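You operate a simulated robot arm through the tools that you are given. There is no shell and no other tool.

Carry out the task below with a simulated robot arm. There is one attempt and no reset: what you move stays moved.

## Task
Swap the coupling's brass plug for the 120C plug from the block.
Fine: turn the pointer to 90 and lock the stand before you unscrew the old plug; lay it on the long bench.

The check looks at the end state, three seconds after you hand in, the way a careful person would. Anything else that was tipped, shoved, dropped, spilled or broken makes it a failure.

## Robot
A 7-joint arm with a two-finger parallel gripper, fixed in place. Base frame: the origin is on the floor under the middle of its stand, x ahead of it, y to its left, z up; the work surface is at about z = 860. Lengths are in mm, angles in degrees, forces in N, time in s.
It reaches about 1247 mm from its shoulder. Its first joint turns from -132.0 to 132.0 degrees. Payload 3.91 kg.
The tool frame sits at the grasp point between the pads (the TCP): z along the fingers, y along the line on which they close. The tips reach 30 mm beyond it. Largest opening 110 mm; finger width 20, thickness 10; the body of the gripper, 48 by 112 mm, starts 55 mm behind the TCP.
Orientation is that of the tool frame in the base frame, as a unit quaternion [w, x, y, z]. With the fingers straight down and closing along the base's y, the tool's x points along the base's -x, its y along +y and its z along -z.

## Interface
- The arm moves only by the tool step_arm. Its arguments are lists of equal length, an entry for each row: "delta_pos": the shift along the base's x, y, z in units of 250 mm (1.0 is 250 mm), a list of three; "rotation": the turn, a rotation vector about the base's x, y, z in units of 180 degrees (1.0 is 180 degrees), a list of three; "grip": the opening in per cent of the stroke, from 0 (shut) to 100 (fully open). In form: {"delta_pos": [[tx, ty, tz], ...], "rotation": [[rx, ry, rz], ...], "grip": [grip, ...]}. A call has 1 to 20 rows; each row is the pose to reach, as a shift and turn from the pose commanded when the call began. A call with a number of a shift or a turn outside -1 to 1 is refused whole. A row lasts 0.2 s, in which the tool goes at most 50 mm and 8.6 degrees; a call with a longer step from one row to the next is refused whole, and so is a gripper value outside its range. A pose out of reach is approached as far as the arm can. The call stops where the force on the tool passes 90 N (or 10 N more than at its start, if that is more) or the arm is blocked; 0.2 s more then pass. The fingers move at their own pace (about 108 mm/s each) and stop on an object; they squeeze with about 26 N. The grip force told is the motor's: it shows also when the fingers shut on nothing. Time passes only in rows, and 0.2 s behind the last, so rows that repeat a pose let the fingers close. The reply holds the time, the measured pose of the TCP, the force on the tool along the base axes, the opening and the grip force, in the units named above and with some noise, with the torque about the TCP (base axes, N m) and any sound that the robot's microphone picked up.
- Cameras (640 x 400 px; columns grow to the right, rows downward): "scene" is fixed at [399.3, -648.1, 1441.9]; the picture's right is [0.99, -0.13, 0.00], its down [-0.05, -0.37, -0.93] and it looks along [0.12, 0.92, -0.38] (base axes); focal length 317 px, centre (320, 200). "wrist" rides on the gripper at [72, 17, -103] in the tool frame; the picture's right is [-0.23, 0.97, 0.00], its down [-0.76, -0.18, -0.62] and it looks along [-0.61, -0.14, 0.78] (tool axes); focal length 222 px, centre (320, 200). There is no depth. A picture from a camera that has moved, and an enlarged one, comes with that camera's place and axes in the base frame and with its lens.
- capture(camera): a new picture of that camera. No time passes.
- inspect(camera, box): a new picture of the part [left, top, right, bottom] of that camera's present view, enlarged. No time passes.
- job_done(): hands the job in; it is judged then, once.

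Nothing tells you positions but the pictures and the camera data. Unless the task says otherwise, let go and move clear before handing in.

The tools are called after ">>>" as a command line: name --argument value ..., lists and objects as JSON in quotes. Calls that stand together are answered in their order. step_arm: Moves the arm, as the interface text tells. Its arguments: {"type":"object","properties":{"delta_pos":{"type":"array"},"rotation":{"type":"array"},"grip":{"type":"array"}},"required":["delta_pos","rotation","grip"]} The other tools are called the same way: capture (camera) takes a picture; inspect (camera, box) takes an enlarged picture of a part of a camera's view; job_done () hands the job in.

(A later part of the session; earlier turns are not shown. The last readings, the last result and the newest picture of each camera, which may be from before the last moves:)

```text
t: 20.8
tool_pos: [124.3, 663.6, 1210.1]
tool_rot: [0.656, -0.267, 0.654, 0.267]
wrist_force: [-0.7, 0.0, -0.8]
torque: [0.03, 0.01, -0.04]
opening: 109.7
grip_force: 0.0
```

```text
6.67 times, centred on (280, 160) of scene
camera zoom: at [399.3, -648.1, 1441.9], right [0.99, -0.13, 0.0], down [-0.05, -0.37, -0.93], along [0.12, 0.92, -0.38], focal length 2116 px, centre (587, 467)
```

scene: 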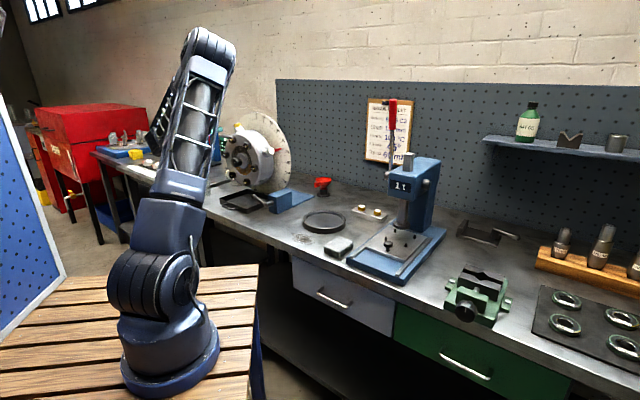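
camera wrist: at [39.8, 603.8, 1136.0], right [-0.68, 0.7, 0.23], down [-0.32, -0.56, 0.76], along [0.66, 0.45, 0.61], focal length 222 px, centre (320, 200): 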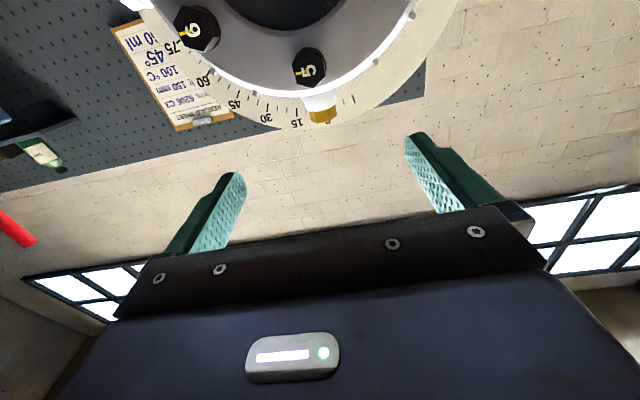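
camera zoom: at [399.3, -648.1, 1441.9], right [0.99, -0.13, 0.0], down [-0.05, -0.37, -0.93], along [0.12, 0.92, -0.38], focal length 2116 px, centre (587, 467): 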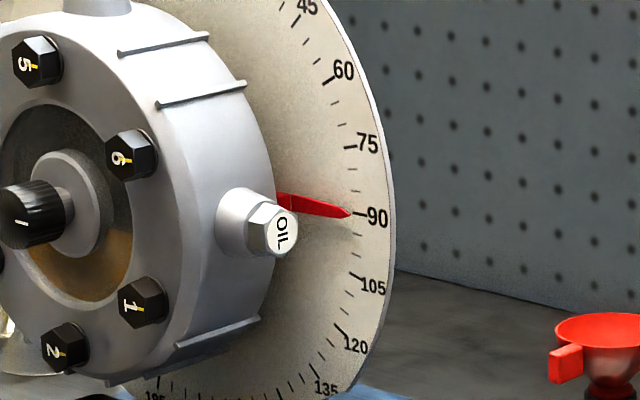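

The coupling stays put after release. I move the camera directly in front of the pointer tip, sighting parallel to the axis, to read it without parallax and see the lever as well.

>>> step_arm --delta_pos '[[0.038, -0.1033, -0.0867], [0.076, -0.2067, -0.1733], [0.114, -0.31, -0.26], [0.152, -0.4133, -0.3467], [0.19, -0.5167, -0.4333], [0.228, -0.62, -0.52]]' --rotation '[[-0.0278, 0.0126, 0.0033], [-0.0556, 0.0251, 0.0067], [-0.0834, 0.0377, 0.01], [-0.1111, 0.0503, 0.0133], [-0.1389, 0.0628, 0.0167], [-0.1667, 0.0754, 0.02]]' --grip '[100, 100, 100, 100, 100, 100]'

>>> capture --camera "wrist"

>>> inspect --camera "wrist" --box '[240, 100, 400, 200]'

```text
t: 22.2
tool_pos: [180.1, 509.0, 1079.9]
tool_rot: [0.474, -0.415, 0.764, 0.138]
wrist_force: [0.4, -0.4, 0.2]
torque: [0.0, -0.01, -0.02]
opening: 109.9
grip_force: 0.1
```

```text
taken
camera wrist: at [90.1, 421.2, 1067.7], right [-0.7, 0.72, 0.01], down [-0.09, -0.1, 0.99], along [0.71, 0.69, 0.14], focal length 222 px, centre (320, 200)
```

wrist: 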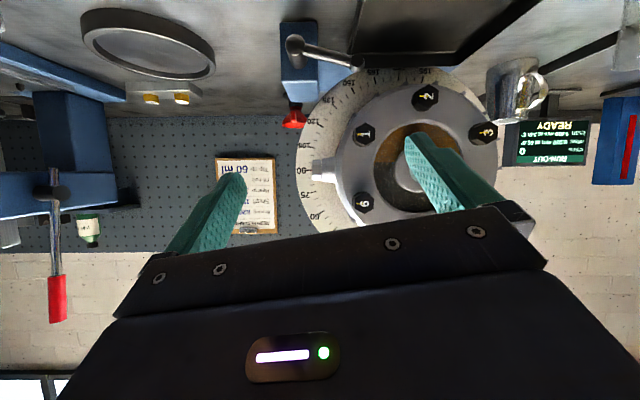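

```text
4.00 times, centred on (320, 150) of wrist
camera zoom: at [90.1, 421.2, 1067.7], right [-0.7, 0.72, 0.01], down [-0.09, -0.1, 0.99], along [0.71, 0.69, 0.14], focal length 888 px, centre (320, 400)
```

zoom: 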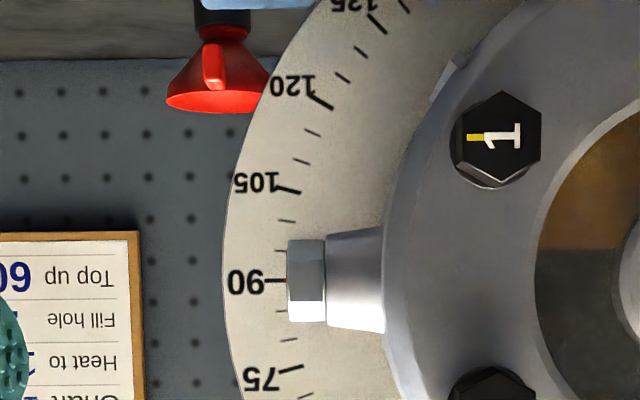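

>>> inspect --camera "wrist" --box '[295, 155, 335, 185]'

>>> inspect --camera "wrist" --box '[270, 15, 400, 110]'

>>> inspect --camera "scene" --box '[262, 180, 312, 215]'

```text
13.33 times, centred on (315, 170) of wrist
camera zoom: at [90.1, 421.2, 1067.7], right [-0.7, 0.72, 0.01], down [-0.09, -0.1, 0.99], along [0.71, 0.69, 0.14], focal length 2962 px, centre (387, 600)
```

zoom: 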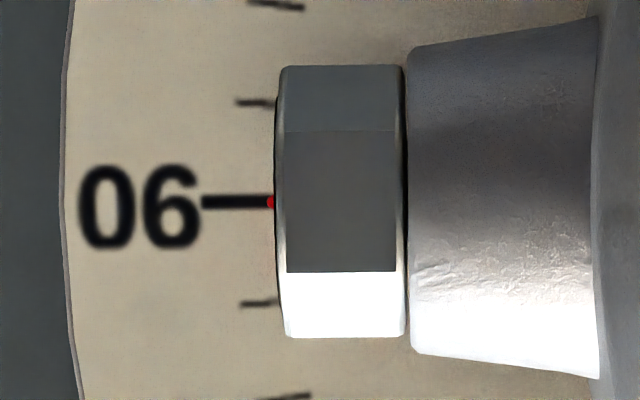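

```text
4.21 times, centred on (335, 62) of wrist
camera zoom: at [90.1, 421.2, 1067.7], right [-0.7, 0.72, 0.01], down [-0.09, -0.1, 0.99], along [0.71, 0.69, 0.14], focal length 935 px, centre (257, 779)
```

zoom: 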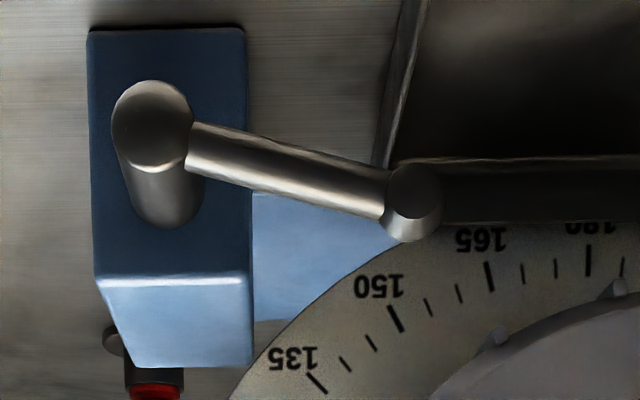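

```text
11.43 times, centred on (287, 198) of scene
camera zoom: at [399.3, -648.1, 1441.9], right [0.99, -0.13, 0.0], down [-0.05, -0.37, -0.93], along [0.12, 0.92, -0.38], focal length 3627 px, centre (697, 229)
```

zoom: 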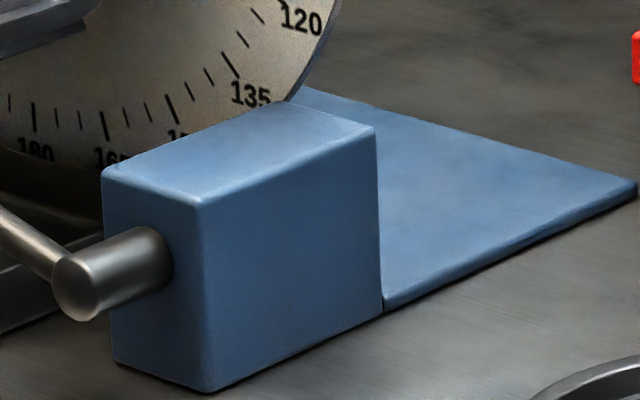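

The pointer's red tip sits exactly on the 90 tick. Next is the lock: the lever's pivot is near (339, 622, 910) with the ball at (278, 672, 931); the tray and bench block it downward, so it must swing up clockwise. I'll move to hover above the lever with the fingers ready to take its arm.

>>> step_arm --delta_pos '[[0.0295, 0.0418, -0.0218], [0.0589, 0.0836, -0.0436], [0.0884, 0.1255, -0.0655], [0.1178, 0.1673, -0.0873], [0.1473, 0.2091, -0.1091], [0.1767, 0.2509, -0.1309], [0.2062, 0.2927, -0.1527], [0.2356, 0.3345, -0.1745], [0.2651, 0.3764, -0.1964], [0.2945, 0.4182, -0.2182], [0.324, 0.46, -0.24]]' --rotation '[[-0.0285, -0.0106, 0.0279], [-0.057, -0.0212, 0.0558], [-0.0856, -0.0318, 0.0837], [-0.1141, -0.0424, 0.1116], [-0.1426, -0.053, 0.1395], [-0.1711, -0.0635, 0.1673], [-0.1996, -0.0741, 0.1952], [-0.2281, -0.0847, 0.2231], [-0.2567, -0.0953, 0.251], [-0.2852, -0.1059, 0.2789], [-0.3137, -0.1165, 0.3068]]' --grip '[55, 55, 55, 55, 55, 55, 55, 55, 55, 55, 55]'

>>> capture --camera "wrist"

>>> capture --camera "scene"

```text
t: 24.6
tool_pos: [260.4, 624.1, 1020.2]
tool_rot: [-0.238, 0.889, -0.377, 0.101]
wrist_force: [-0.8, 0.1, -0.3]
torque: [0.0, 0.0, -0.01]
opening: 60.4
grip_force: 0.0
```

```text
taken
camera wrist: at [264.1, 525.7, 1099.7], right [-0.76, -0.42, -0.49], down [-0.64, 0.44, 0.63], along [-0.05, 0.79, -0.61], focal length 222 px, centre (320, 200)
```

wrist: 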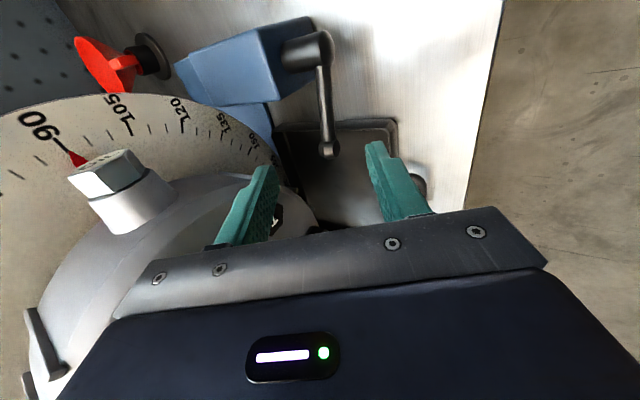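

```text
taken
```

scene: 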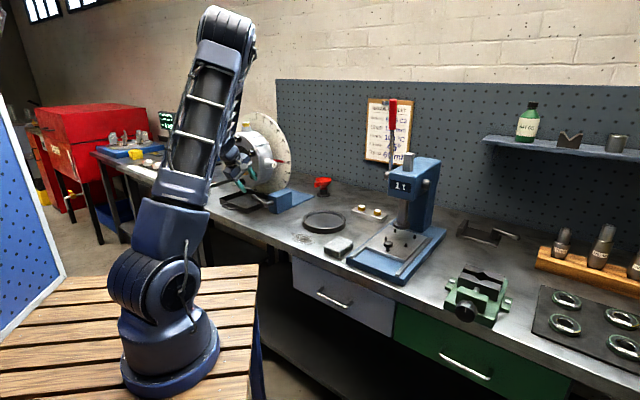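

The lever arm lies close to the centreline between the fingers. I descend 95 mm along the tool, then look.

>>> step_arm --delta_pos '[[0.031, 0.03, -0.084], [0.062, 0.06, -0.168], [0.094, 0.09, -0.252], [0.124, 0.12, -0.339]]' --rotation '[[0, 0, 0], [0, 0, 0], [0, 0, 0], [0, 0, 0]]' --grip '[55, 55, 55, 55]'

>>> capture --camera "wrist"

>>> inspect --camera "scene" --box '[220, 140, 320, 220]'

```text
t: 25.6
tool_pos: [290.3, 653.8, 934.3]
tool_rot: [-0.24, 0.888, -0.378, 0.1]
wrist_force: [-0.5, -1.3, 0.4]
torque: [-0.02, 0.01, 0.02]
opening: 60.6
grip_force: 0.1
```

```text
taken
camera wrist: at [296.0, 555.5, 1014.2], right [-0.76, -0.42, -0.49], down [-0.64, 0.44, 0.63], along [-0.05, 0.79, -0.6], focal length 222 px, centre (320, 200)
```

wrist: 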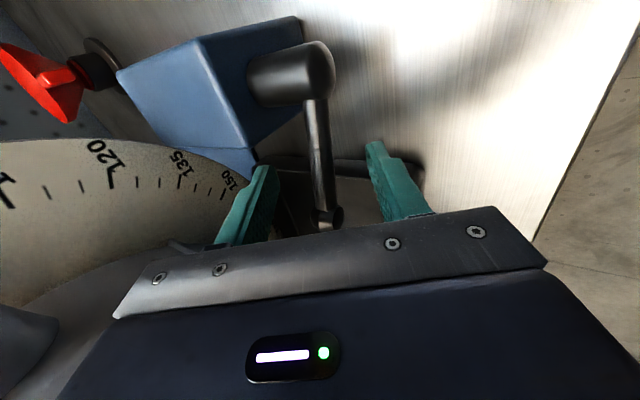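

```text
5.00 times, centred on (270, 180) of scene
camera zoom: at [399.3, -648.1, 1441.9], right [0.99, -0.13, 0.0], down [-0.05, -0.37, -0.93], along [0.12, 0.92, -0.38], focal length 1587 px, centre (570, 300)
```

zoom: 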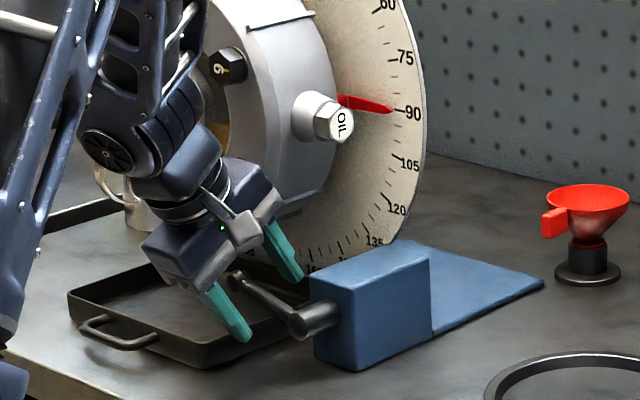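

The arm is centred between the pads at TCP depth. I advance 5 mm more and close on it.

>>> step_arm --delta_pos '[[0.007, 0.007, -0.0173], [0.007, 0.007, -0.0173], [0.007, 0.007, -0.0173], [0.007, 0.007, -0.0173], [0.007, 0.007, -0.0173]]' --rotation '[[0, 0, 0], [0, 0, 0], [0, 0, 0], [0, 0, 0], [0, 0, 0]]' --grip '[55, 30, 5, 5, 5]'

>>> capture --camera "wrist"

```text
t: 26.8
tool_pos: [291.5, 654.4, 928.6]
tool_rot: [-0.238, 0.889, -0.377, 0.1]
wrist_force: [-19.6, -27.3, -17.6]
torque: [0.35, 0.82, -0.7]
opening: 15.9
grip_force: 44.9
```

```text
taken
camera wrist: at [296.2, 556.3, 1009.4], right [-0.77, -0.42, -0.48], down [-0.64, 0.44, 0.63], along [-0.05, 0.79, -0.61], focal length 222 px, centre (320, 200)
```

wrist: 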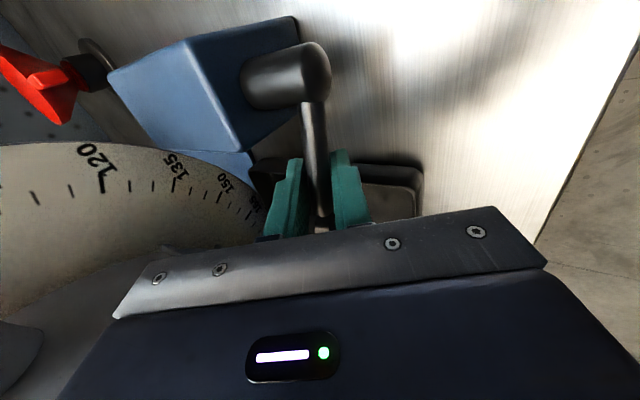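

Gripped on the arm (15.9 mm). I start swinging it up clockwise in small arc steps, watching the force.

>>> step_arm --delta_pos '[[-0.005, -0.005, -0.004], [0.0037, -0.014, 0.0267], [0.0153, -0.026, 0.0553], [0.0296, -0.0408, 0.0812]]' --rotation '[[0, 0, 0], [-0.0064, 0.0067, 0], [-0.0129, 0.0133, 0], [-0.0193, 0.02, 0]]' --grip '[5, 5, 5, 5]'

>>> capture --camera "wrist"

>>> inspect --camera "scene" --box '[220, 140, 320, 220]'

```text
t: 27.8
tool_pos: [298.6, 646.8, 950.5]
tool_rot: [-0.2, 0.899, -0.381, 0.083]
wrist_force: [-37.2, 4.7, -22.2]
torque: [1.02, 1.78, -0.4]
opening: 19.6
grip_force: 44.5
```

```text
taken
camera wrist: at [307.3, 552.7, 1036.2], right [-0.79, -0.45, -0.41], down [-0.6, 0.47, 0.64], along [-0.1, 0.76, -0.65], focal length 222 px, centre (320, 200)
```

wrist: 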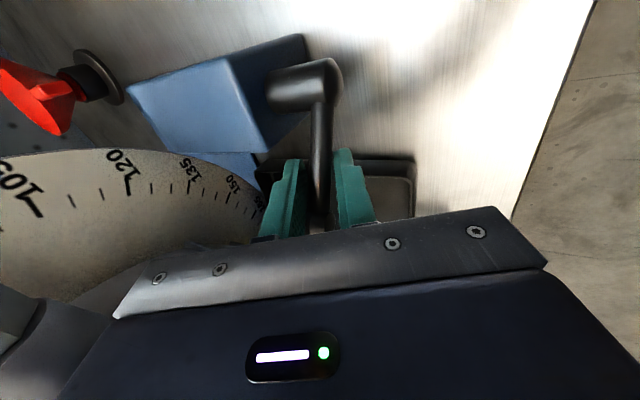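

```text
5.00 times, centred on (270, 180) of scene
camera zoom: at [399.3, -648.1, 1441.9], right [0.99, -0.13, 0.0], down [-0.05, -0.37, -0.93], along [0.12, 0.92, -0.38], focal length 1587 px, centre (570, 300)
```

zoom: 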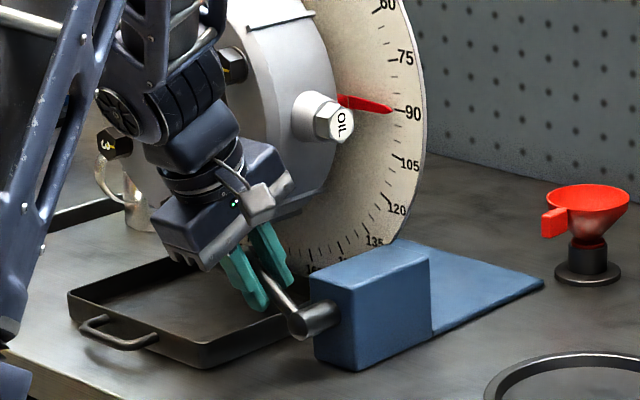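

The lever is turning up with the grip. I continue the arc.

>>> step_arm --delta_pos '[[0.0083, -0.0086, 0.0116], [0.0166, -0.0172, 0.0228], [0.0258, -0.0267, 0.033], [0.0353, -0.0365, 0.0422], [0.0455, -0.047, 0.0503], [0.0557, -0.0576, 0.0576]]' --rotation '[[-0.0032, 0.0033, 0], [-0.0064, 0.0067, 0], [-0.0096, 0.01, 0], [-0.0129, 0.0133, 0], [-0.0161, 0.0166, 0], [-0.0193, 0.02, 0]]' --grip '[5, 5, 5, 5, 5, 5]'

>>> capture --camera "wrist"

>>> inspect --camera "scene" --box '[220, 140, 320, 220]'

```text
t: 29.2
tool_pos: [311.4, 629.8, 966.1]
tool_rot: [-0.16, 0.907, -0.384, 0.067]
wrist_force: [-61.2, -36.9, -3.0]
torque: [-1.05, 2.37, -0.77]
opening: 22.8
grip_force: 45.3
```

```text
taken
camera wrist: at [326.0, 541.5, 1055.9], right [-0.82, -0.47, -0.33], down [-0.56, 0.52, 0.65], along [-0.13, 0.71, -0.69], focal length 222 px, centre (320, 200)
```

wrist: 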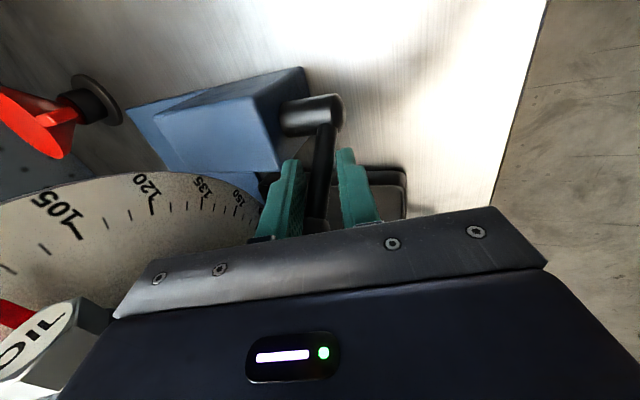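

```text
5.00 times, centred on (270, 180) of scene
camera zoom: at [399.3, -648.1, 1441.9], right [0.99, -0.13, 0.0], down [-0.05, -0.37, -0.93], along [0.12, 0.92, -0.38], focal length 1587 px, centre (570, 300)
```

zoom: 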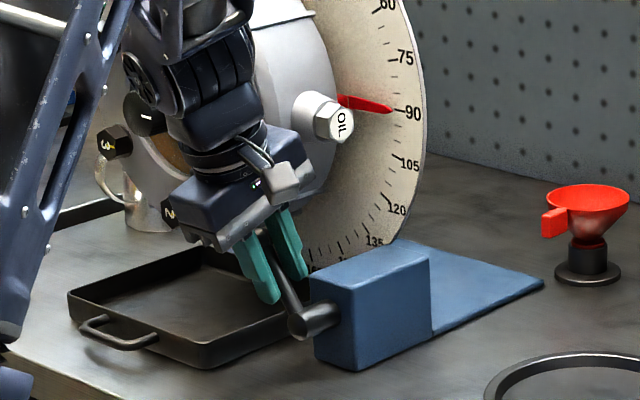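

The side load is mostly along the axis (toward the robot), so I ease the tool 5 mm forward toward the robot before continuing.

>>> step_arm --delta_pos '[[-0.007, -0.007, 0.0], [-0.0144, -0.0139, 0.0], [-0.0144, -0.0139, 0.0]]' --rotation '[[0, 0, 0], [0, 0, 0], [0, 0, 0]]' --grip '[5, 5, 5]'

```text
t: 30.0
tool_pos: [312.4, 628.2, 967.1]
tool_rot: [-0.163, 0.906, -0.386, 0.068]
wrist_force: [-14.9, -0.6, 7.4]
torque: [-0.69, 1.29, -0.78]
opening: 21.9
grip_force: 44.6
```

Side load gone. I continue the swing.

>>> step_arm --delta_pos '[[0.0108, -0.0112, 0.0056], [0.0217, -0.0224, 0.0112], [0.033, -0.034, 0.0145], [0.0442, -0.0457, 0.0178]]' --rotation '[[-0.0032, 0.0033, 0], [-0.0064, 0.0067, 0], [-0.0096, 0.01, 0], [-0.0129, 0.0133, 0]]' --grip '[5, 5, 5, 5]'

>>> capture --camera "wrist"

>>> inspect --camera "scene" --box '[220, 140, 320, 220]'

```text
t: 31.0
tool_pos: [320.9, 612.9, 969.5]
tool_rot: [-0.132, 0.911, -0.386, 0.059]
wrist_force: [-3.3, -7.7, -1.6]
torque: [0.61, -0.37, 0.04]
opening: 7.4
grip_force: 34.1
```

```text
taken
camera wrist: at [339.8, 530.0, 1062.6], right [-0.83, -0.48, -0.28], down [-0.54, 0.54, 0.65], along [-0.16, 0.68, -0.71], focal length 222 px, centre (320, 200)
```

wrist: 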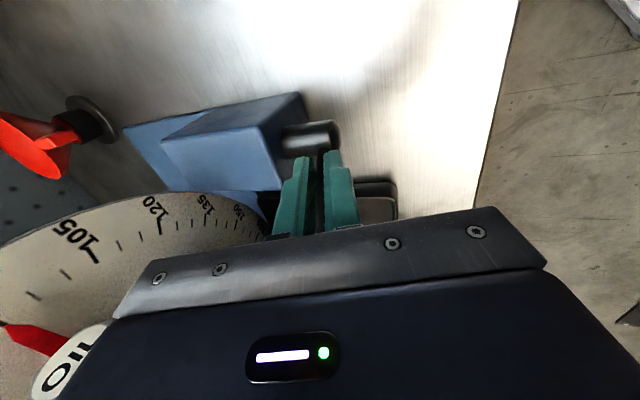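

```text
5.00 times, centred on (270, 180) of scene
camera zoom: at [399.3, -648.1, 1441.9], right [0.99, -0.13, 0.0], down [-0.05, -0.37, -0.93], along [0.12, 0.92, -0.38], focal length 1587 px, centre (570, 300)
```

zoom: 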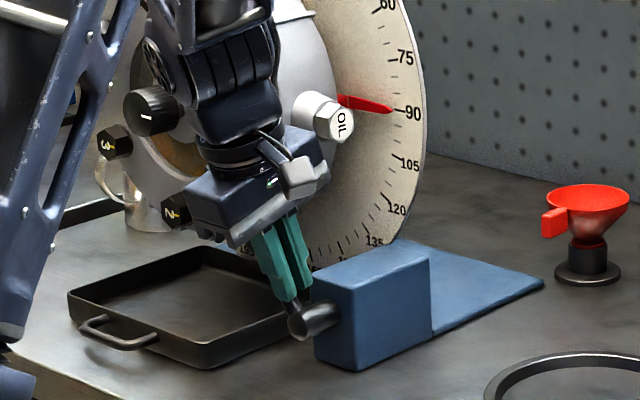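

The opening fell to 7 mm, so the grip is slipping off the rod. I zoom in to see where the lever is.

>>> inspect --camera "wrist" --box '[250, 100, 400, 240]'

>>> inspect --camera "scene" --box '[255, 170, 305, 215]'

```text
2.86 times, centred on (325, 170) of wrist
camera zoom: at [339.8, 530.0, 1062.6], right [-0.83, -0.48, -0.28], down [-0.54, 0.54, 0.65], along [-0.16, 0.68, -0.71], focal length 635 px, centre (306, 286)
```

zoom: 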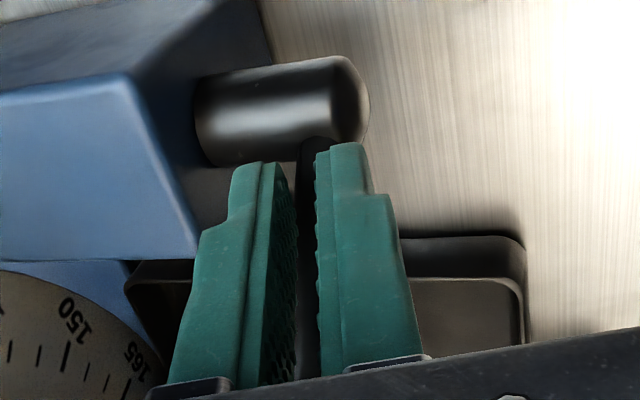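

```text
8.89 times, centred on (280, 192) of scene
camera zoom: at [399.3, -648.1, 1441.9], right [0.99, -0.13, 0.0], down [-0.05, -0.37, -0.93], along [0.12, 0.92, -0.38], focal length 2821 px, centre (676, 267)
```

zoom: 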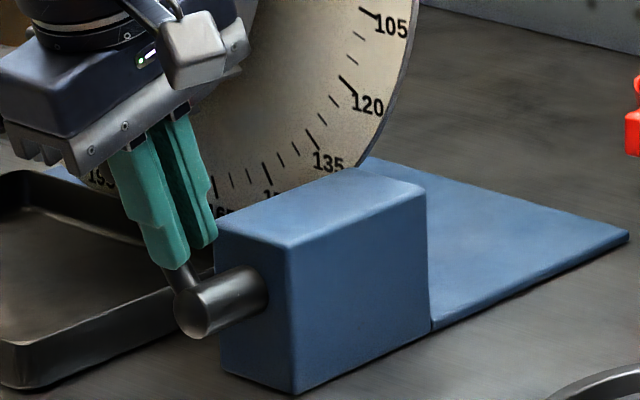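

The fingers rode off the rod while the lever stayed part-way up. I open, lift off and look at where it sits.

>>> step_arm --delta_pos '[[0, 0, 0], [0, 0, 0], [-0.018, -0.017, 0.08], [-0.036, -0.034, 0.18], [-0.054, -0.051, 0.28], [-0.072, -0.068, 0.4], [-0.09, -0.085, 0.52]]' --rotation '[[0, 0, 0], [0, 0, 0], [0, 0, 0], [0, 0, 0], [0, 0, 0], [0, 0, 0], [0, 0, 0]]' --grip '[40, 55, 55, 55, 55, 55, 55]'

>>> capture --camera "wrist"

>>> inspect --camera "scene" --box '[255, 170, 305, 215]'

```text
t: 32.6
tool_pos: [299.5, 595.0, 1100.7]
tool_rot: [-0.133, 0.911, -0.387, 0.056]
wrist_force: [-0.3, 0.0, -0.9]
torque: [-0.02, 0.02, 0.01]
opening: 60.2
grip_force: 0.2
```

```text
taken
camera wrist: at [318.7, 510.7, 1193.5], right [-0.83, -0.48, -0.28], down [-0.53, 0.54, 0.65], along [-0.16, 0.69, -0.71], focal length 222 px, centre (320, 200)
```

wrist: 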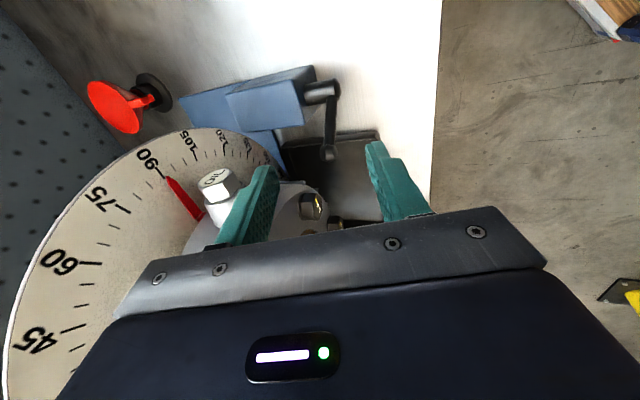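

```text
8.89 times, centred on (280, 192) of scene
camera zoom: at [399.3, -648.1, 1441.9], right [0.99, -0.13, 0.0], down [-0.05, -0.37, -0.93], along [0.12, 0.92, -0.38], focal length 2821 px, centre (676, 267)
```

zoom: 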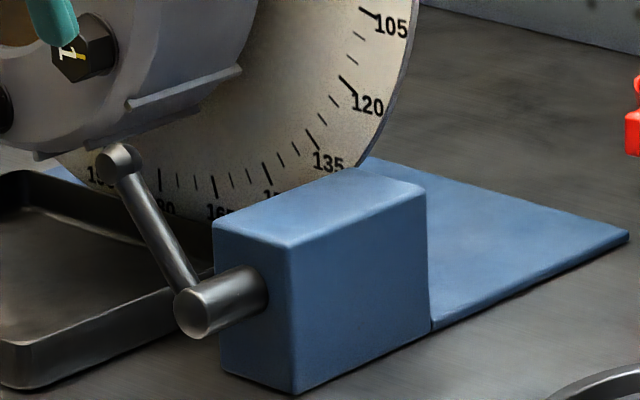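

The lever stands at about 53° now (it was 15°). I'll turn the tool level, fingers closed, and push the lever further from its left side to find its true stop.

>>> step_arm --delta_pos '[[-0.034, 0.008, -0.02], [-0.068, 0.016, -0.06], [-0.101, 0.024, -0.11], [-0.135, 0.032, -0.17], [-0.169, 0.04, -0.23], [-0.203, 0.048, -0.29], [-0.237, 0.056, -0.35], [-0.27, 0.064, -0.41], [-0.304, 0.072, -0.465], [-0.338, 0.08, -0.515]]' --rotation '[[0.0283, -0.0293, 0], [0.0567, -0.0586, 0], [0.085, -0.088, 0], [0.1134, -0.1173, 0], [0.1417, -0.1466, 0], [0.17, -0.1759, 0], [0.1984, -0.2052, 0], [0.2267, -0.2346, 0], [0.2551, -0.2639, 0], [0.2834, -0.2932, 0]]' --grip '[0, 0, 0, 0, 0, 0, 0, 0, 0, 0]'

>>> capture --camera "wrist"

>>> inspect --camera "scene" --box '[200, 120, 320, 220]'

```text
t: 34.8
tool_pos: [214.0, 614.5, 970.9]
tool_rot: [0.652, -0.65, 0.276, -0.276]
wrist_force: [1.2, -0.2, 0.1]
torque: [0.0, -0.02, 0.02]
opening: 0.0
grip_force: 26.0
```

```text
taken
camera wrist: at [191.9, 490.9, 952.2], right [-0.16, 0.17, -0.97], down [-0.98, 0.11, 0.18], along [0.14, 0.98, 0.15], focal length 222 px, centre (320, 200)
```

wrist: 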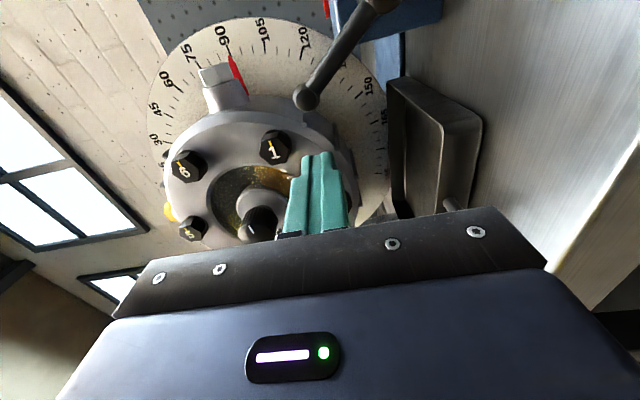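

```text
4.00 times, centred on (260, 170) of scene
camera zoom: at [399.3, -648.1, 1441.9], right [0.99, -0.13, 0.0], down [-0.05, -0.37, -0.93], along [0.12, 0.92, -0.38], focal length 1269 px, centre (560, 320)
```

zoom: 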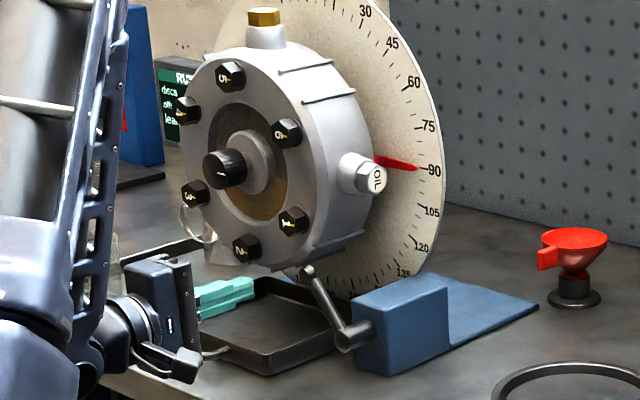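

The ball is about 30 mm right of and slightly above the finger line. I slide forward beside it, then push right.

>>> step_arm --delta_pos '[[0.0575, 0.0556, 0.008], [0.115, 0.1112, 0.016], [0.1725, 0.1668, 0.024], [0.23, 0.2224, 0.032]]' --rotation '[[0, 0, 0], [0, 0, 0], [0, 0, 0], [0, 0, 0]]' --grip '[0, 0, 0, 0]'

>>> capture --camera "wrist"

>>> inspect --camera "scene" --box '[200, 120, 320, 220]'

```text
t: 35.8
tool_pos: [273.2, 669.9, 980.6]
tool_rot: [0.652, -0.651, 0.275, -0.276]
wrist_force: [0.8, 0.5, 0.0]
torque: [-0.01, 0.02, -0.03]
opening: 0.0
grip_force: 26.1
```

```text
taken
camera wrist: at [250.5, 545.9, 961.7], right [-0.16, 0.16, -0.97], down [-0.98, 0.11, 0.18], along [0.14, 0.98, 0.14], focal length 222 px, centre (320, 200)
```

wrist: 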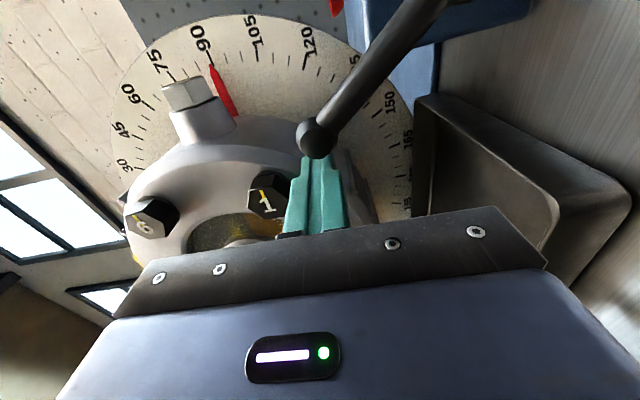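

```text
4.00 times, centred on (260, 170) of scene
camera zoom: at [399.3, -648.1, 1441.9], right [0.99, -0.13, 0.0], down [-0.05, -0.37, -0.93], along [0.12, 0.92, -0.38], focal length 1269 px, centre (560, 320)
```

zoom: 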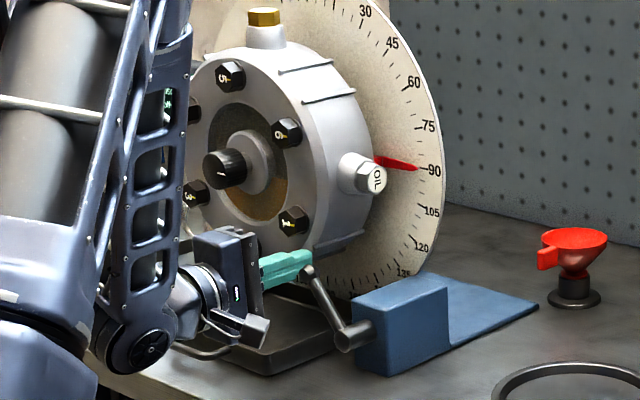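

Ball centred with ~9 mm gap. I push right 20 mm gently.

>>> step_arm --delta_pos '[[0.0139, -0.0144, 0.0], [0.0278, -0.0288, 0.004], [0.0417, -0.0431, 0.012], [0.0556, -0.0575, 0.02]]' --rotation '[[0, 0, 0], [0, 0, 0], [0, 0, 0], [0, 0, 0]]' --grip '[0, 0, 0, 0]'

>>> inspect --camera "scene" --box '[240, 160, 310, 220]'

```text
t: 36.8
tool_pos: [285.4, 655.5, 983.8]
tool_rot: [0.651, -0.65, 0.276, -0.277]
wrist_force: [-1.3, 0.5, 0.8]
torque: [0.0, -0.01, -0.04]
opening: 0.0
grip_force: 25.6
```

```text
6.67 times, centred on (275, 190) of scene
camera zoom: at [399.3, -648.1, 1441.9], right [0.99, -0.13, 0.0], down [-0.05, -0.37, -0.93], along [0.12, 0.92, -0.38], focal length 2116 px, centre (620, 267)
```

zoom: 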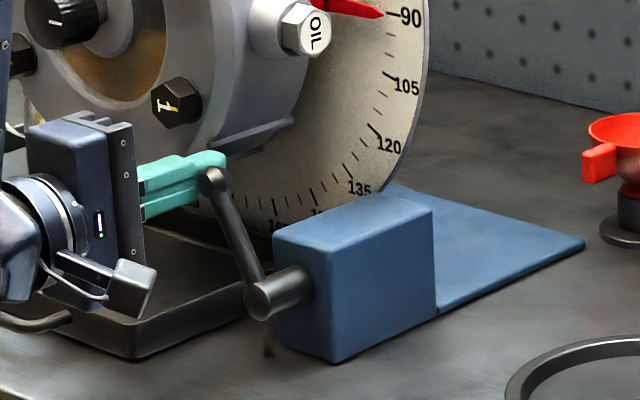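

The lever moves easily, so it wasn't at its stop. I keep pushing along the arc toward vertical.

>>> step_arm --delta_pos '[[0.0139, -0.0144, 0.01], [0.0278, -0.0288, 0.02], [0.0417, -0.0431, 0.026], [0.0556, -0.0575, 0.032], [0.0695, -0.0719, 0.036], [0.0834, -0.0863, 0.04], [0.0973, -0.1007, 0.042], [0.1112, -0.115, 0.042]]' --rotation '[[0, 0, 0], [0, 0, 0], [0, 0, 0], [0, 0, 0], [0, 0, 0], [0, 0, 0], [0, 0, 0], [0, 0, 0]]' --grip '[0, 0, 0, 0, 0, 0, 0, 0]'

>>> inspect --camera "scene" --box '[240, 160, 310, 220]'

```text
t: 38.6
tool_pos: [312.8, 626.5, 994.8]
tool_rot: [0.652, -0.65, 0.276, -0.275]
wrist_force: [-2.8, 3.9, -0.5]
torque: [-0.03, 0.05, 0.04]
opening: 0.1
grip_force: 25.9
```

```text
6.67 times, centred on (275, 190) of scene
camera zoom: at [399.3, -648.1, 1441.9], right [0.99, -0.13, 0.0], down [-0.05, -0.37, -0.93], along [0.12, 0.92, -0.38], focal length 2116 px, centre (620, 267)
```

zoom: 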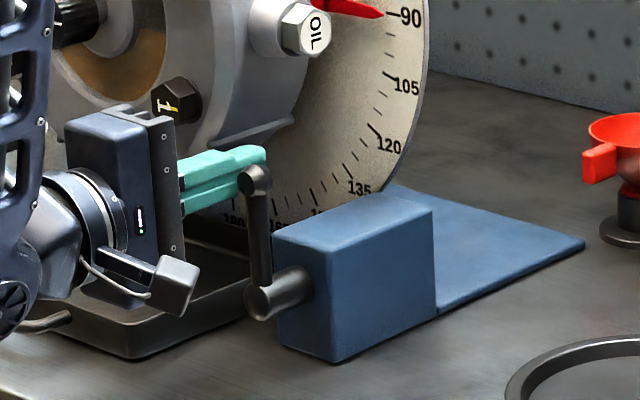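

The lever is almost vertical with only ~5 N resistance. I keep going in small steps to find the stop.

>>> step_arm --delta_pos '[[0.0139, -0.0144, 0.0], [0.0278, -0.0288, -0.003], [0.0417, -0.0431, -0.008], [0.0556, -0.0575, -0.014]]' --rotation '[[0, 0, 0], [0, 0, 0], [0, 0, 0], [0, 0, 0]]' --grip '[0, 0, 0, 0]'

>>> inspect --camera "scene" --box '[240, 160, 310, 220]'

```text
t: 39.4
tool_pos: [310.6, 625.2, 996.2]
tool_rot: [0.658, -0.651, 0.271, -0.266]
wrist_force: [-19.8, 21.6, -3.2]
torque: [0.17, 0.01, 0.24]
opening: 0.3
grip_force: 25.6
stopped in row 3: the force on the tool passed its limit at 99 N (the readings are from after the stop); the commanded pose is now the measured one
```

```text
6.67 times, centred on (275, 190) of scene
camera zoom: at [399.3, -648.1, 1441.9], right [0.99, -0.13, 0.0], down [-0.05, -0.37, -0.93], along [0.12, 0.92, -0.38], focal length 2116 px, centre (620, 267)
```

zoom: 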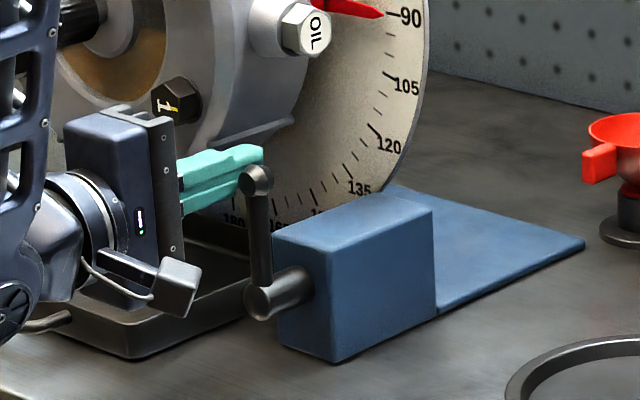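

The lever hit a firm stop at vertical — that's the lock. I back away left, then out along the axis, and verify.

>>> step_arm --delta_pos '[[-0.0278, 0.0288, 0], [-0.0556, 0.0575, 0], [-0.142, -0.027, 0], [-0.228, -0.11, 0], [-0.314, -0.194, 0.0], [-0.401, -0.277, 0.05], [-0.487, -0.36, 0.12]]' --rotation '[[0, 0, 0], [0, 0, 0], [0, 0, 0], [0, 0, 0], [0, 0, 0], [0, 0, 0], [0, 0, 0]]' --grip '[0, 0, 0, 0, 0, 0, 0]'

>>> inspect --camera "scene" --box '[225, 120, 325, 220]'

>>> capture --camera "wrist"

```text
t: 41.0
tool_pos: [194.1, 532.6, 1025.7]
tool_rot: [0.656, -0.65, 0.272, -0.27]
wrist_force: [0.6, -0.2, -0.8]
torque: [0.0, -0.02, 0.04]
opening: 0.2
grip_force: 25.8
```

```text
4.00 times, centred on (275, 170) of scene
camera zoom: at [399.3, -648.1, 1441.9], right [0.99, -0.13, 0.0], down [-0.05, -0.37, -0.93], along [0.12, 0.92, -0.38], focal length 1269 px, centre (500, 320)
```

zoom: 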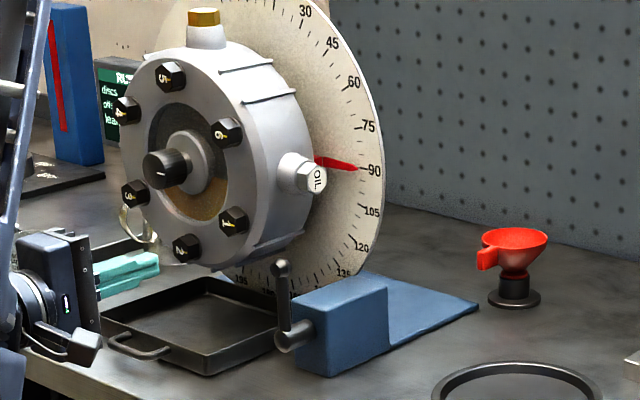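

```text
taken
camera wrist: at [173.1, 408.2, 1007.4], right [-0.16, 0.17, -0.97], down [-0.98, 0.1, 0.18], along [0.12, 0.98, 0.15], focal length 222 px, centre (320, 200)
```

wrist: 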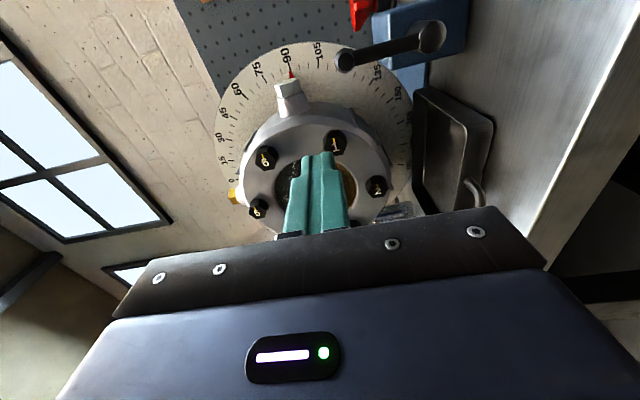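

Lever is up at its stop and the pointer is still at 90. Now I lift and turn the tool to point straight down, to work on the brass plug at the top.

>>> step_arm --delta_pos '[[0, 0.01, 0.07], [0, 0.02, 0.14], [0, 0.03, 0.21], [0, 0.04, 0.28], [0, 0.05, 0.35], [0, 0.07, 0.42], [0, 0.09, 0.49], [0, 0.11, 0.56], [0, 0.13, 0.63], [0, 0.15, 0.7], [0, 0.17, 0.77], [0, 0.19, 0.84], [0, 0.22, 0.92], [0, 0.24, 1.0]]' --rotation '[[-0.0046, 0.0375, -0.0228], [-0.0092, 0.0751, -0.0455], [-0.0139, 0.1126, -0.0683], [-0.0185, 0.1502, -0.0911], [-0.0231, 0.1877, -0.1139], [-0.0277, 0.2253, -0.1366], [-0.0324, 0.2628, -0.1594], [-0.037, 0.3003, -0.1822], [-0.0416, 0.3379, -0.2049], [-0.0462, 0.3754, -0.2277], [-0.0508, 0.413, -0.2505], [-0.0555, 0.4505, -0.2733], [-0.0601, 0.4881, -0.296], [-0.0647, 0.5256, -0.3188]]' --grip '[55, 55, 55, 55, 55, 55, 55, 55, 55, 55, 55, 55, 55, 55]'

>>> capture --camera "wrist"

>>> capture --camera "scene"

```text
t: 44.0
tool_pos: [193.5, 593.7, 1275.6]
tool_rot: [0.007, -0.497, 0.868, 0.002]
wrist_force: [-0.7, -0.3, -0.1]
torque: [0.01, -0.02, -0.03]
opening: 60.4
grip_force: 0.0
```

```text
taken
camera wrist: at [142.6, 538.8, 1376.3], right [-0.72, 0.69, 0.0], down [0.53, 0.56, 0.64], along [0.44, 0.46, -0.77], focal length 222 px, centre (320, 200)
```

wrist: 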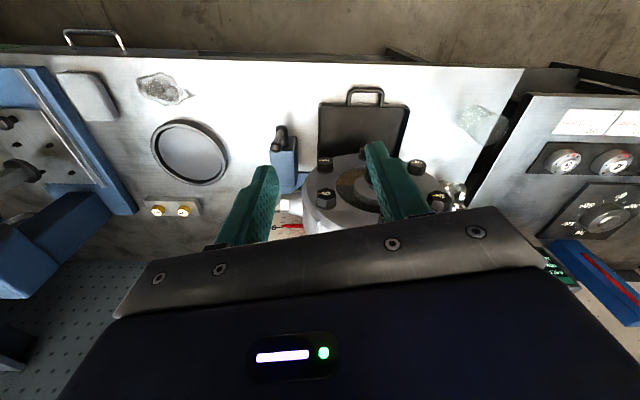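

```text
taken
```

scene: 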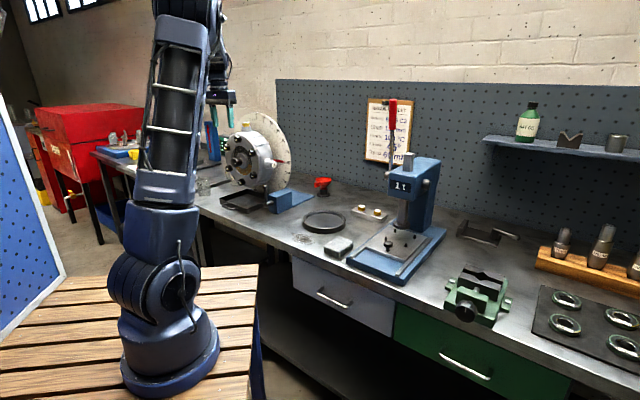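

Now over to hover above the brass plug.

>>> step_arm --delta_pos '[[0, 0, 0.14], [0, 0.05, 0.28], [0.05, 0.2, 0.28], [0.1, 0.35, 0.28], [0.15, 0.5, 0.28], [0.2, 0.65, 0.28], [0.278, 0.824, 0.28]]' --rotation '[[0, 0, 0], [0, 0, 0], [0, 0, 0], [0, 0, 0], [0, 0, 0], [0, 0, 0], [0, 0, 0]]' --grip '[55, 55, 55, 55, 55, 55, 55]'

>>> capture --camera "wrist"

>>> inspect --camera "wrist" --box '[260, 60, 380, 180]'

>>> inspect --camera "scene" --box '[200, 60, 300, 160]'

```text
t: 45.6
tool_pos: [262.7, 797.3, 1349.1]
tool_rot: [0.009, -0.497, 0.868, 0.001]
wrist_force: [-0.6, -0.5, 1.5]
torque: [0.11, 0.02, -0.01]
opening: 60.5
grip_force: 0.1
```

```text
taken
camera wrist: at [211.2, 742.8, 1449.9], right [-0.73, 0.69, 0.0], down [0.53, 0.56, 0.64], along [0.44, 0.46, -0.77], focal length 222 px, centre (320, 200)
```

wrist: 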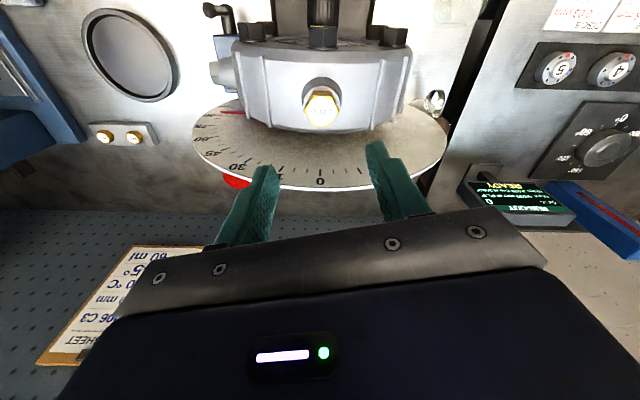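

```text
3.33 times, centred on (320, 120) of wrist
camera zoom: at [211.2, 742.8, 1449.9], right [-0.73, 0.69, 0.0], down [0.53, 0.56, 0.64], along [0.44, 0.46, -0.77], focal length 740 px, centre (320, 467)
```

zoom: 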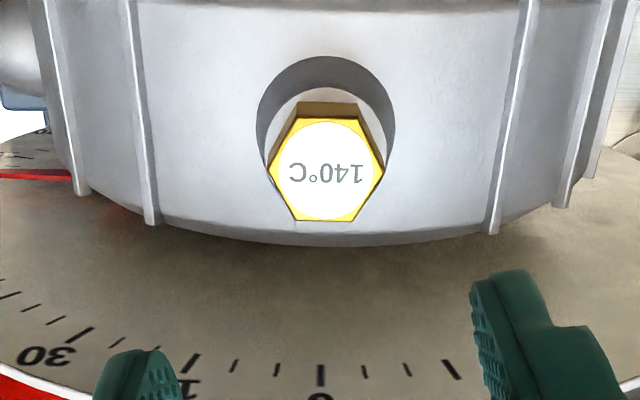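

```text
4.00 times, centred on (250, 110) of scene
camera zoom: at [399.3, -648.1, 1441.9], right [0.99, -0.13, 0.0], down [-0.05, -0.37, -0.93], along [0.12, 0.92, -0.38], focal length 1269 px, centre (600, 560)
```

zoom: 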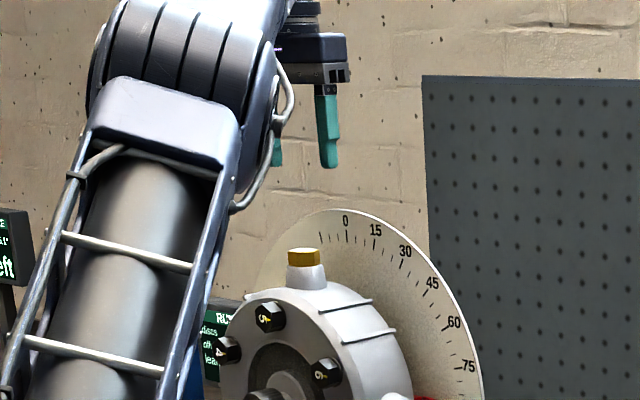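

The fitted plug reads 140 °C; its hex sits at about (260, 795), top near z = 1228, with flats facing along the coupling axis. I test how far the wrist can turn back clockwise here, to have a long unscrewing stroke.

>>> step_arm --delta_pos '[[0, 0, 0], [0, 0, 0], [0, 0, 0], [0, 0, 0], [0, 0, 0], [0, 0, 0], [0, 0, 0], [0, 0, 0], [0, 0, 0], [0, 0, 0], [0, 0, 0], [0, 0, 0], [0, 0, 0]]' --rotation '[[-0.0003, 0.0004, -0.044], [-0.0005, 0.0007, -0.088], [-0.0008, 0.0011, -0.132], [-0.001, 0.0014, -0.176], [-0.0013, 0.0018, -0.22], [-0.0016, 0.0021, -0.264], [-0.0018, 0.0025, -0.308], [-0.0021, 0.0028, -0.352], [-0.0024, 0.0032, -0.396], [-0.0026, 0.0035, -0.44], [-0.0029, 0.0039, -0.484], [-0.0031, 0.0042, -0.528], [-0.0034, 0.0046, -0.572]]' --grip '[55, 55, 55, 55, 55, 55, 55, 55, 55, 55, 55, 55, 55]'

>>> capture --camera "wrist"

>>> capture --camera "scene"

```text
t: 48.4
tool_pos: [262.7, 799.5, 1345.8]
tool_rot: [-0.002, 0.37, 0.929, -0.006]
wrist_force: [-0.1, -0.1, -0.2]
torque: [0.01, -0.02, 0.03]
opening: 60.7
grip_force: 0.0
```

```text
taken
camera wrist: at [223.9, 862.2, 1447.8], right [0.83, 0.55, -0.01], down [0.43, -0.65, 0.63], along [0.34, -0.53, -0.78], focal length 222 px, centre (320, 200)
```

wrist: 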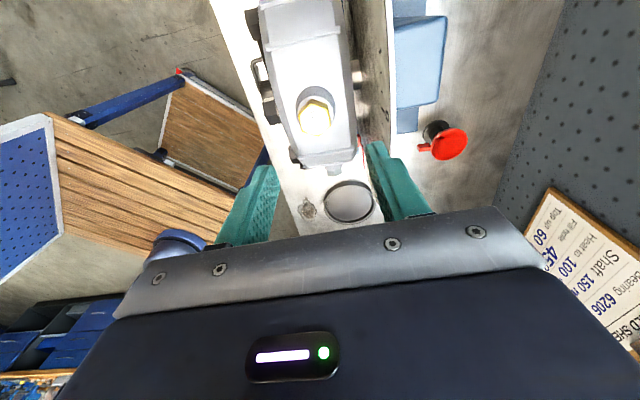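

```text
taken
```

scene: 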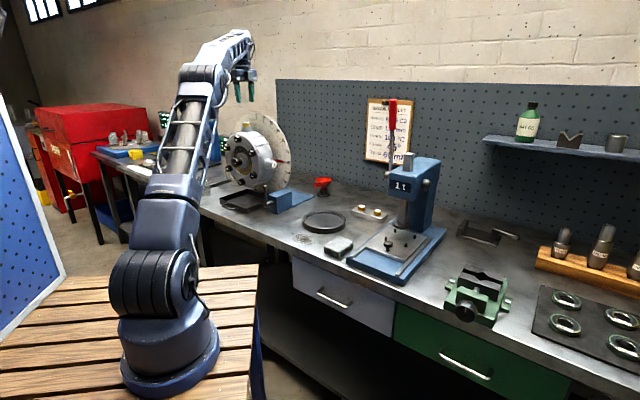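

Reached ψ ≈ -43° without trouble, giving at least a 180° stroke. I check the plug's centring in this view.

>>> inspect --camera "wrist" --box '[270, 70, 370, 170]'

```text
4.00 times, centred on (320, 120) of wrist
camera zoom: at [223.9, 862.2, 1447.8], right [0.83, 0.55, -0.01], down [0.43, -0.65, 0.63], along [0.34, -0.53, -0.78], focal length 888 px, centre (320, 520)
```

zoom: 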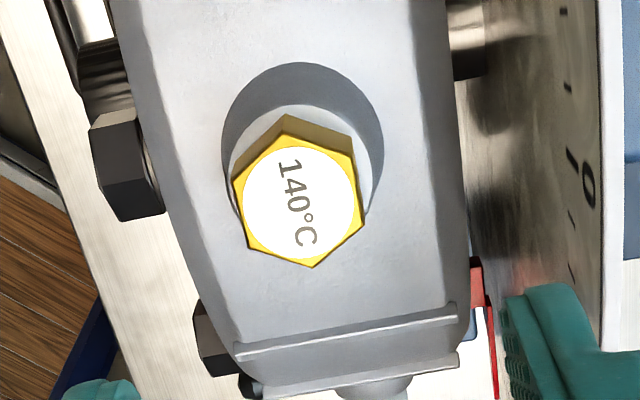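

The plug is at about (259, 795) and its flats are square to the fingers at this angle. I correct the small tilt, centre over it and go down to just above.

>>> step_arm --delta_pos '[[-0.007, -0.0094, -0.07], [-0.014, -0.0188, -0.16], [-0.014, -0.0188, -0.25], [-0.014, -0.0188, -0.334]]' --rotation '[[0.0018, -0.0013, 0], [0.0035, -0.0026, 0], [0.0035, -0.0026, 0], [0.0035, -0.0026, 0]]' --grip '[55, 55, 55, 55]'

>>> inspect --camera "wrist" --box '[260, 90, 380, 210]'

>>> inspect --camera "scene" --box '[215, 85, 285, 145]'

```text
t: 49.4
tool_pos: [259.6, 794.3, 1261.4]
tool_rot: [0.0, 0.37, 0.929, 0.0]
wrist_force: [-0.8, 0.2, 0.1]
torque: [0.04, 0.0, -0.01]
opening: 60.4
grip_force: 0.0
```

```text
3.33 times, centred on (320, 150) of wrist
camera zoom: at [220.1, 856.0, 1364.0], right [0.83, 0.55, 0.0], down [0.43, -0.65, 0.62], along [0.34, -0.52, -0.78], focal length 740 px, centre (320, 367)
```

zoom: 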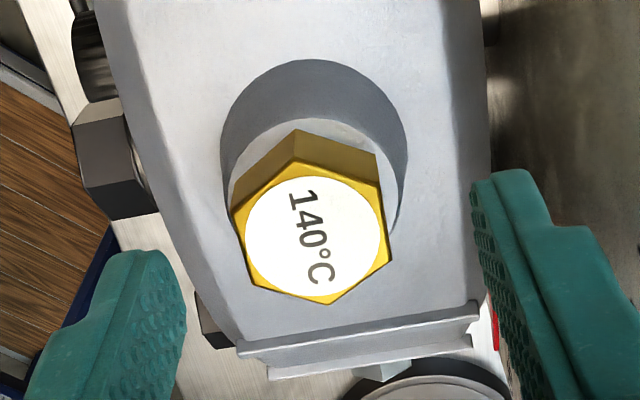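

```text
6.67 times, centred on (250, 115) of scene
camera zoom: at [399.3, -648.1, 1441.9], right [0.99, -0.13, 0.0], down [-0.05, -0.37, -0.93], along [0.12, 0.92, -0.38], focal length 2116 px, centre (787, 767)
```

zoom: 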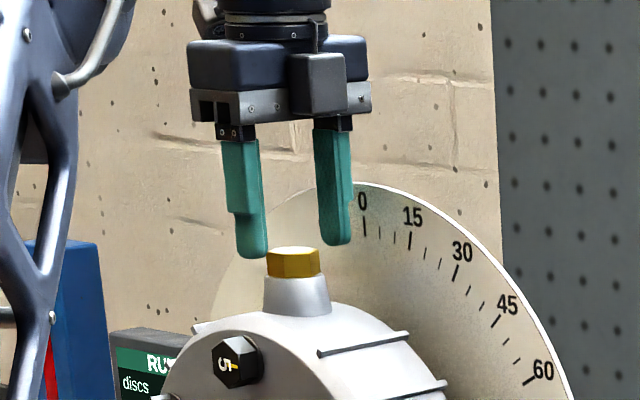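

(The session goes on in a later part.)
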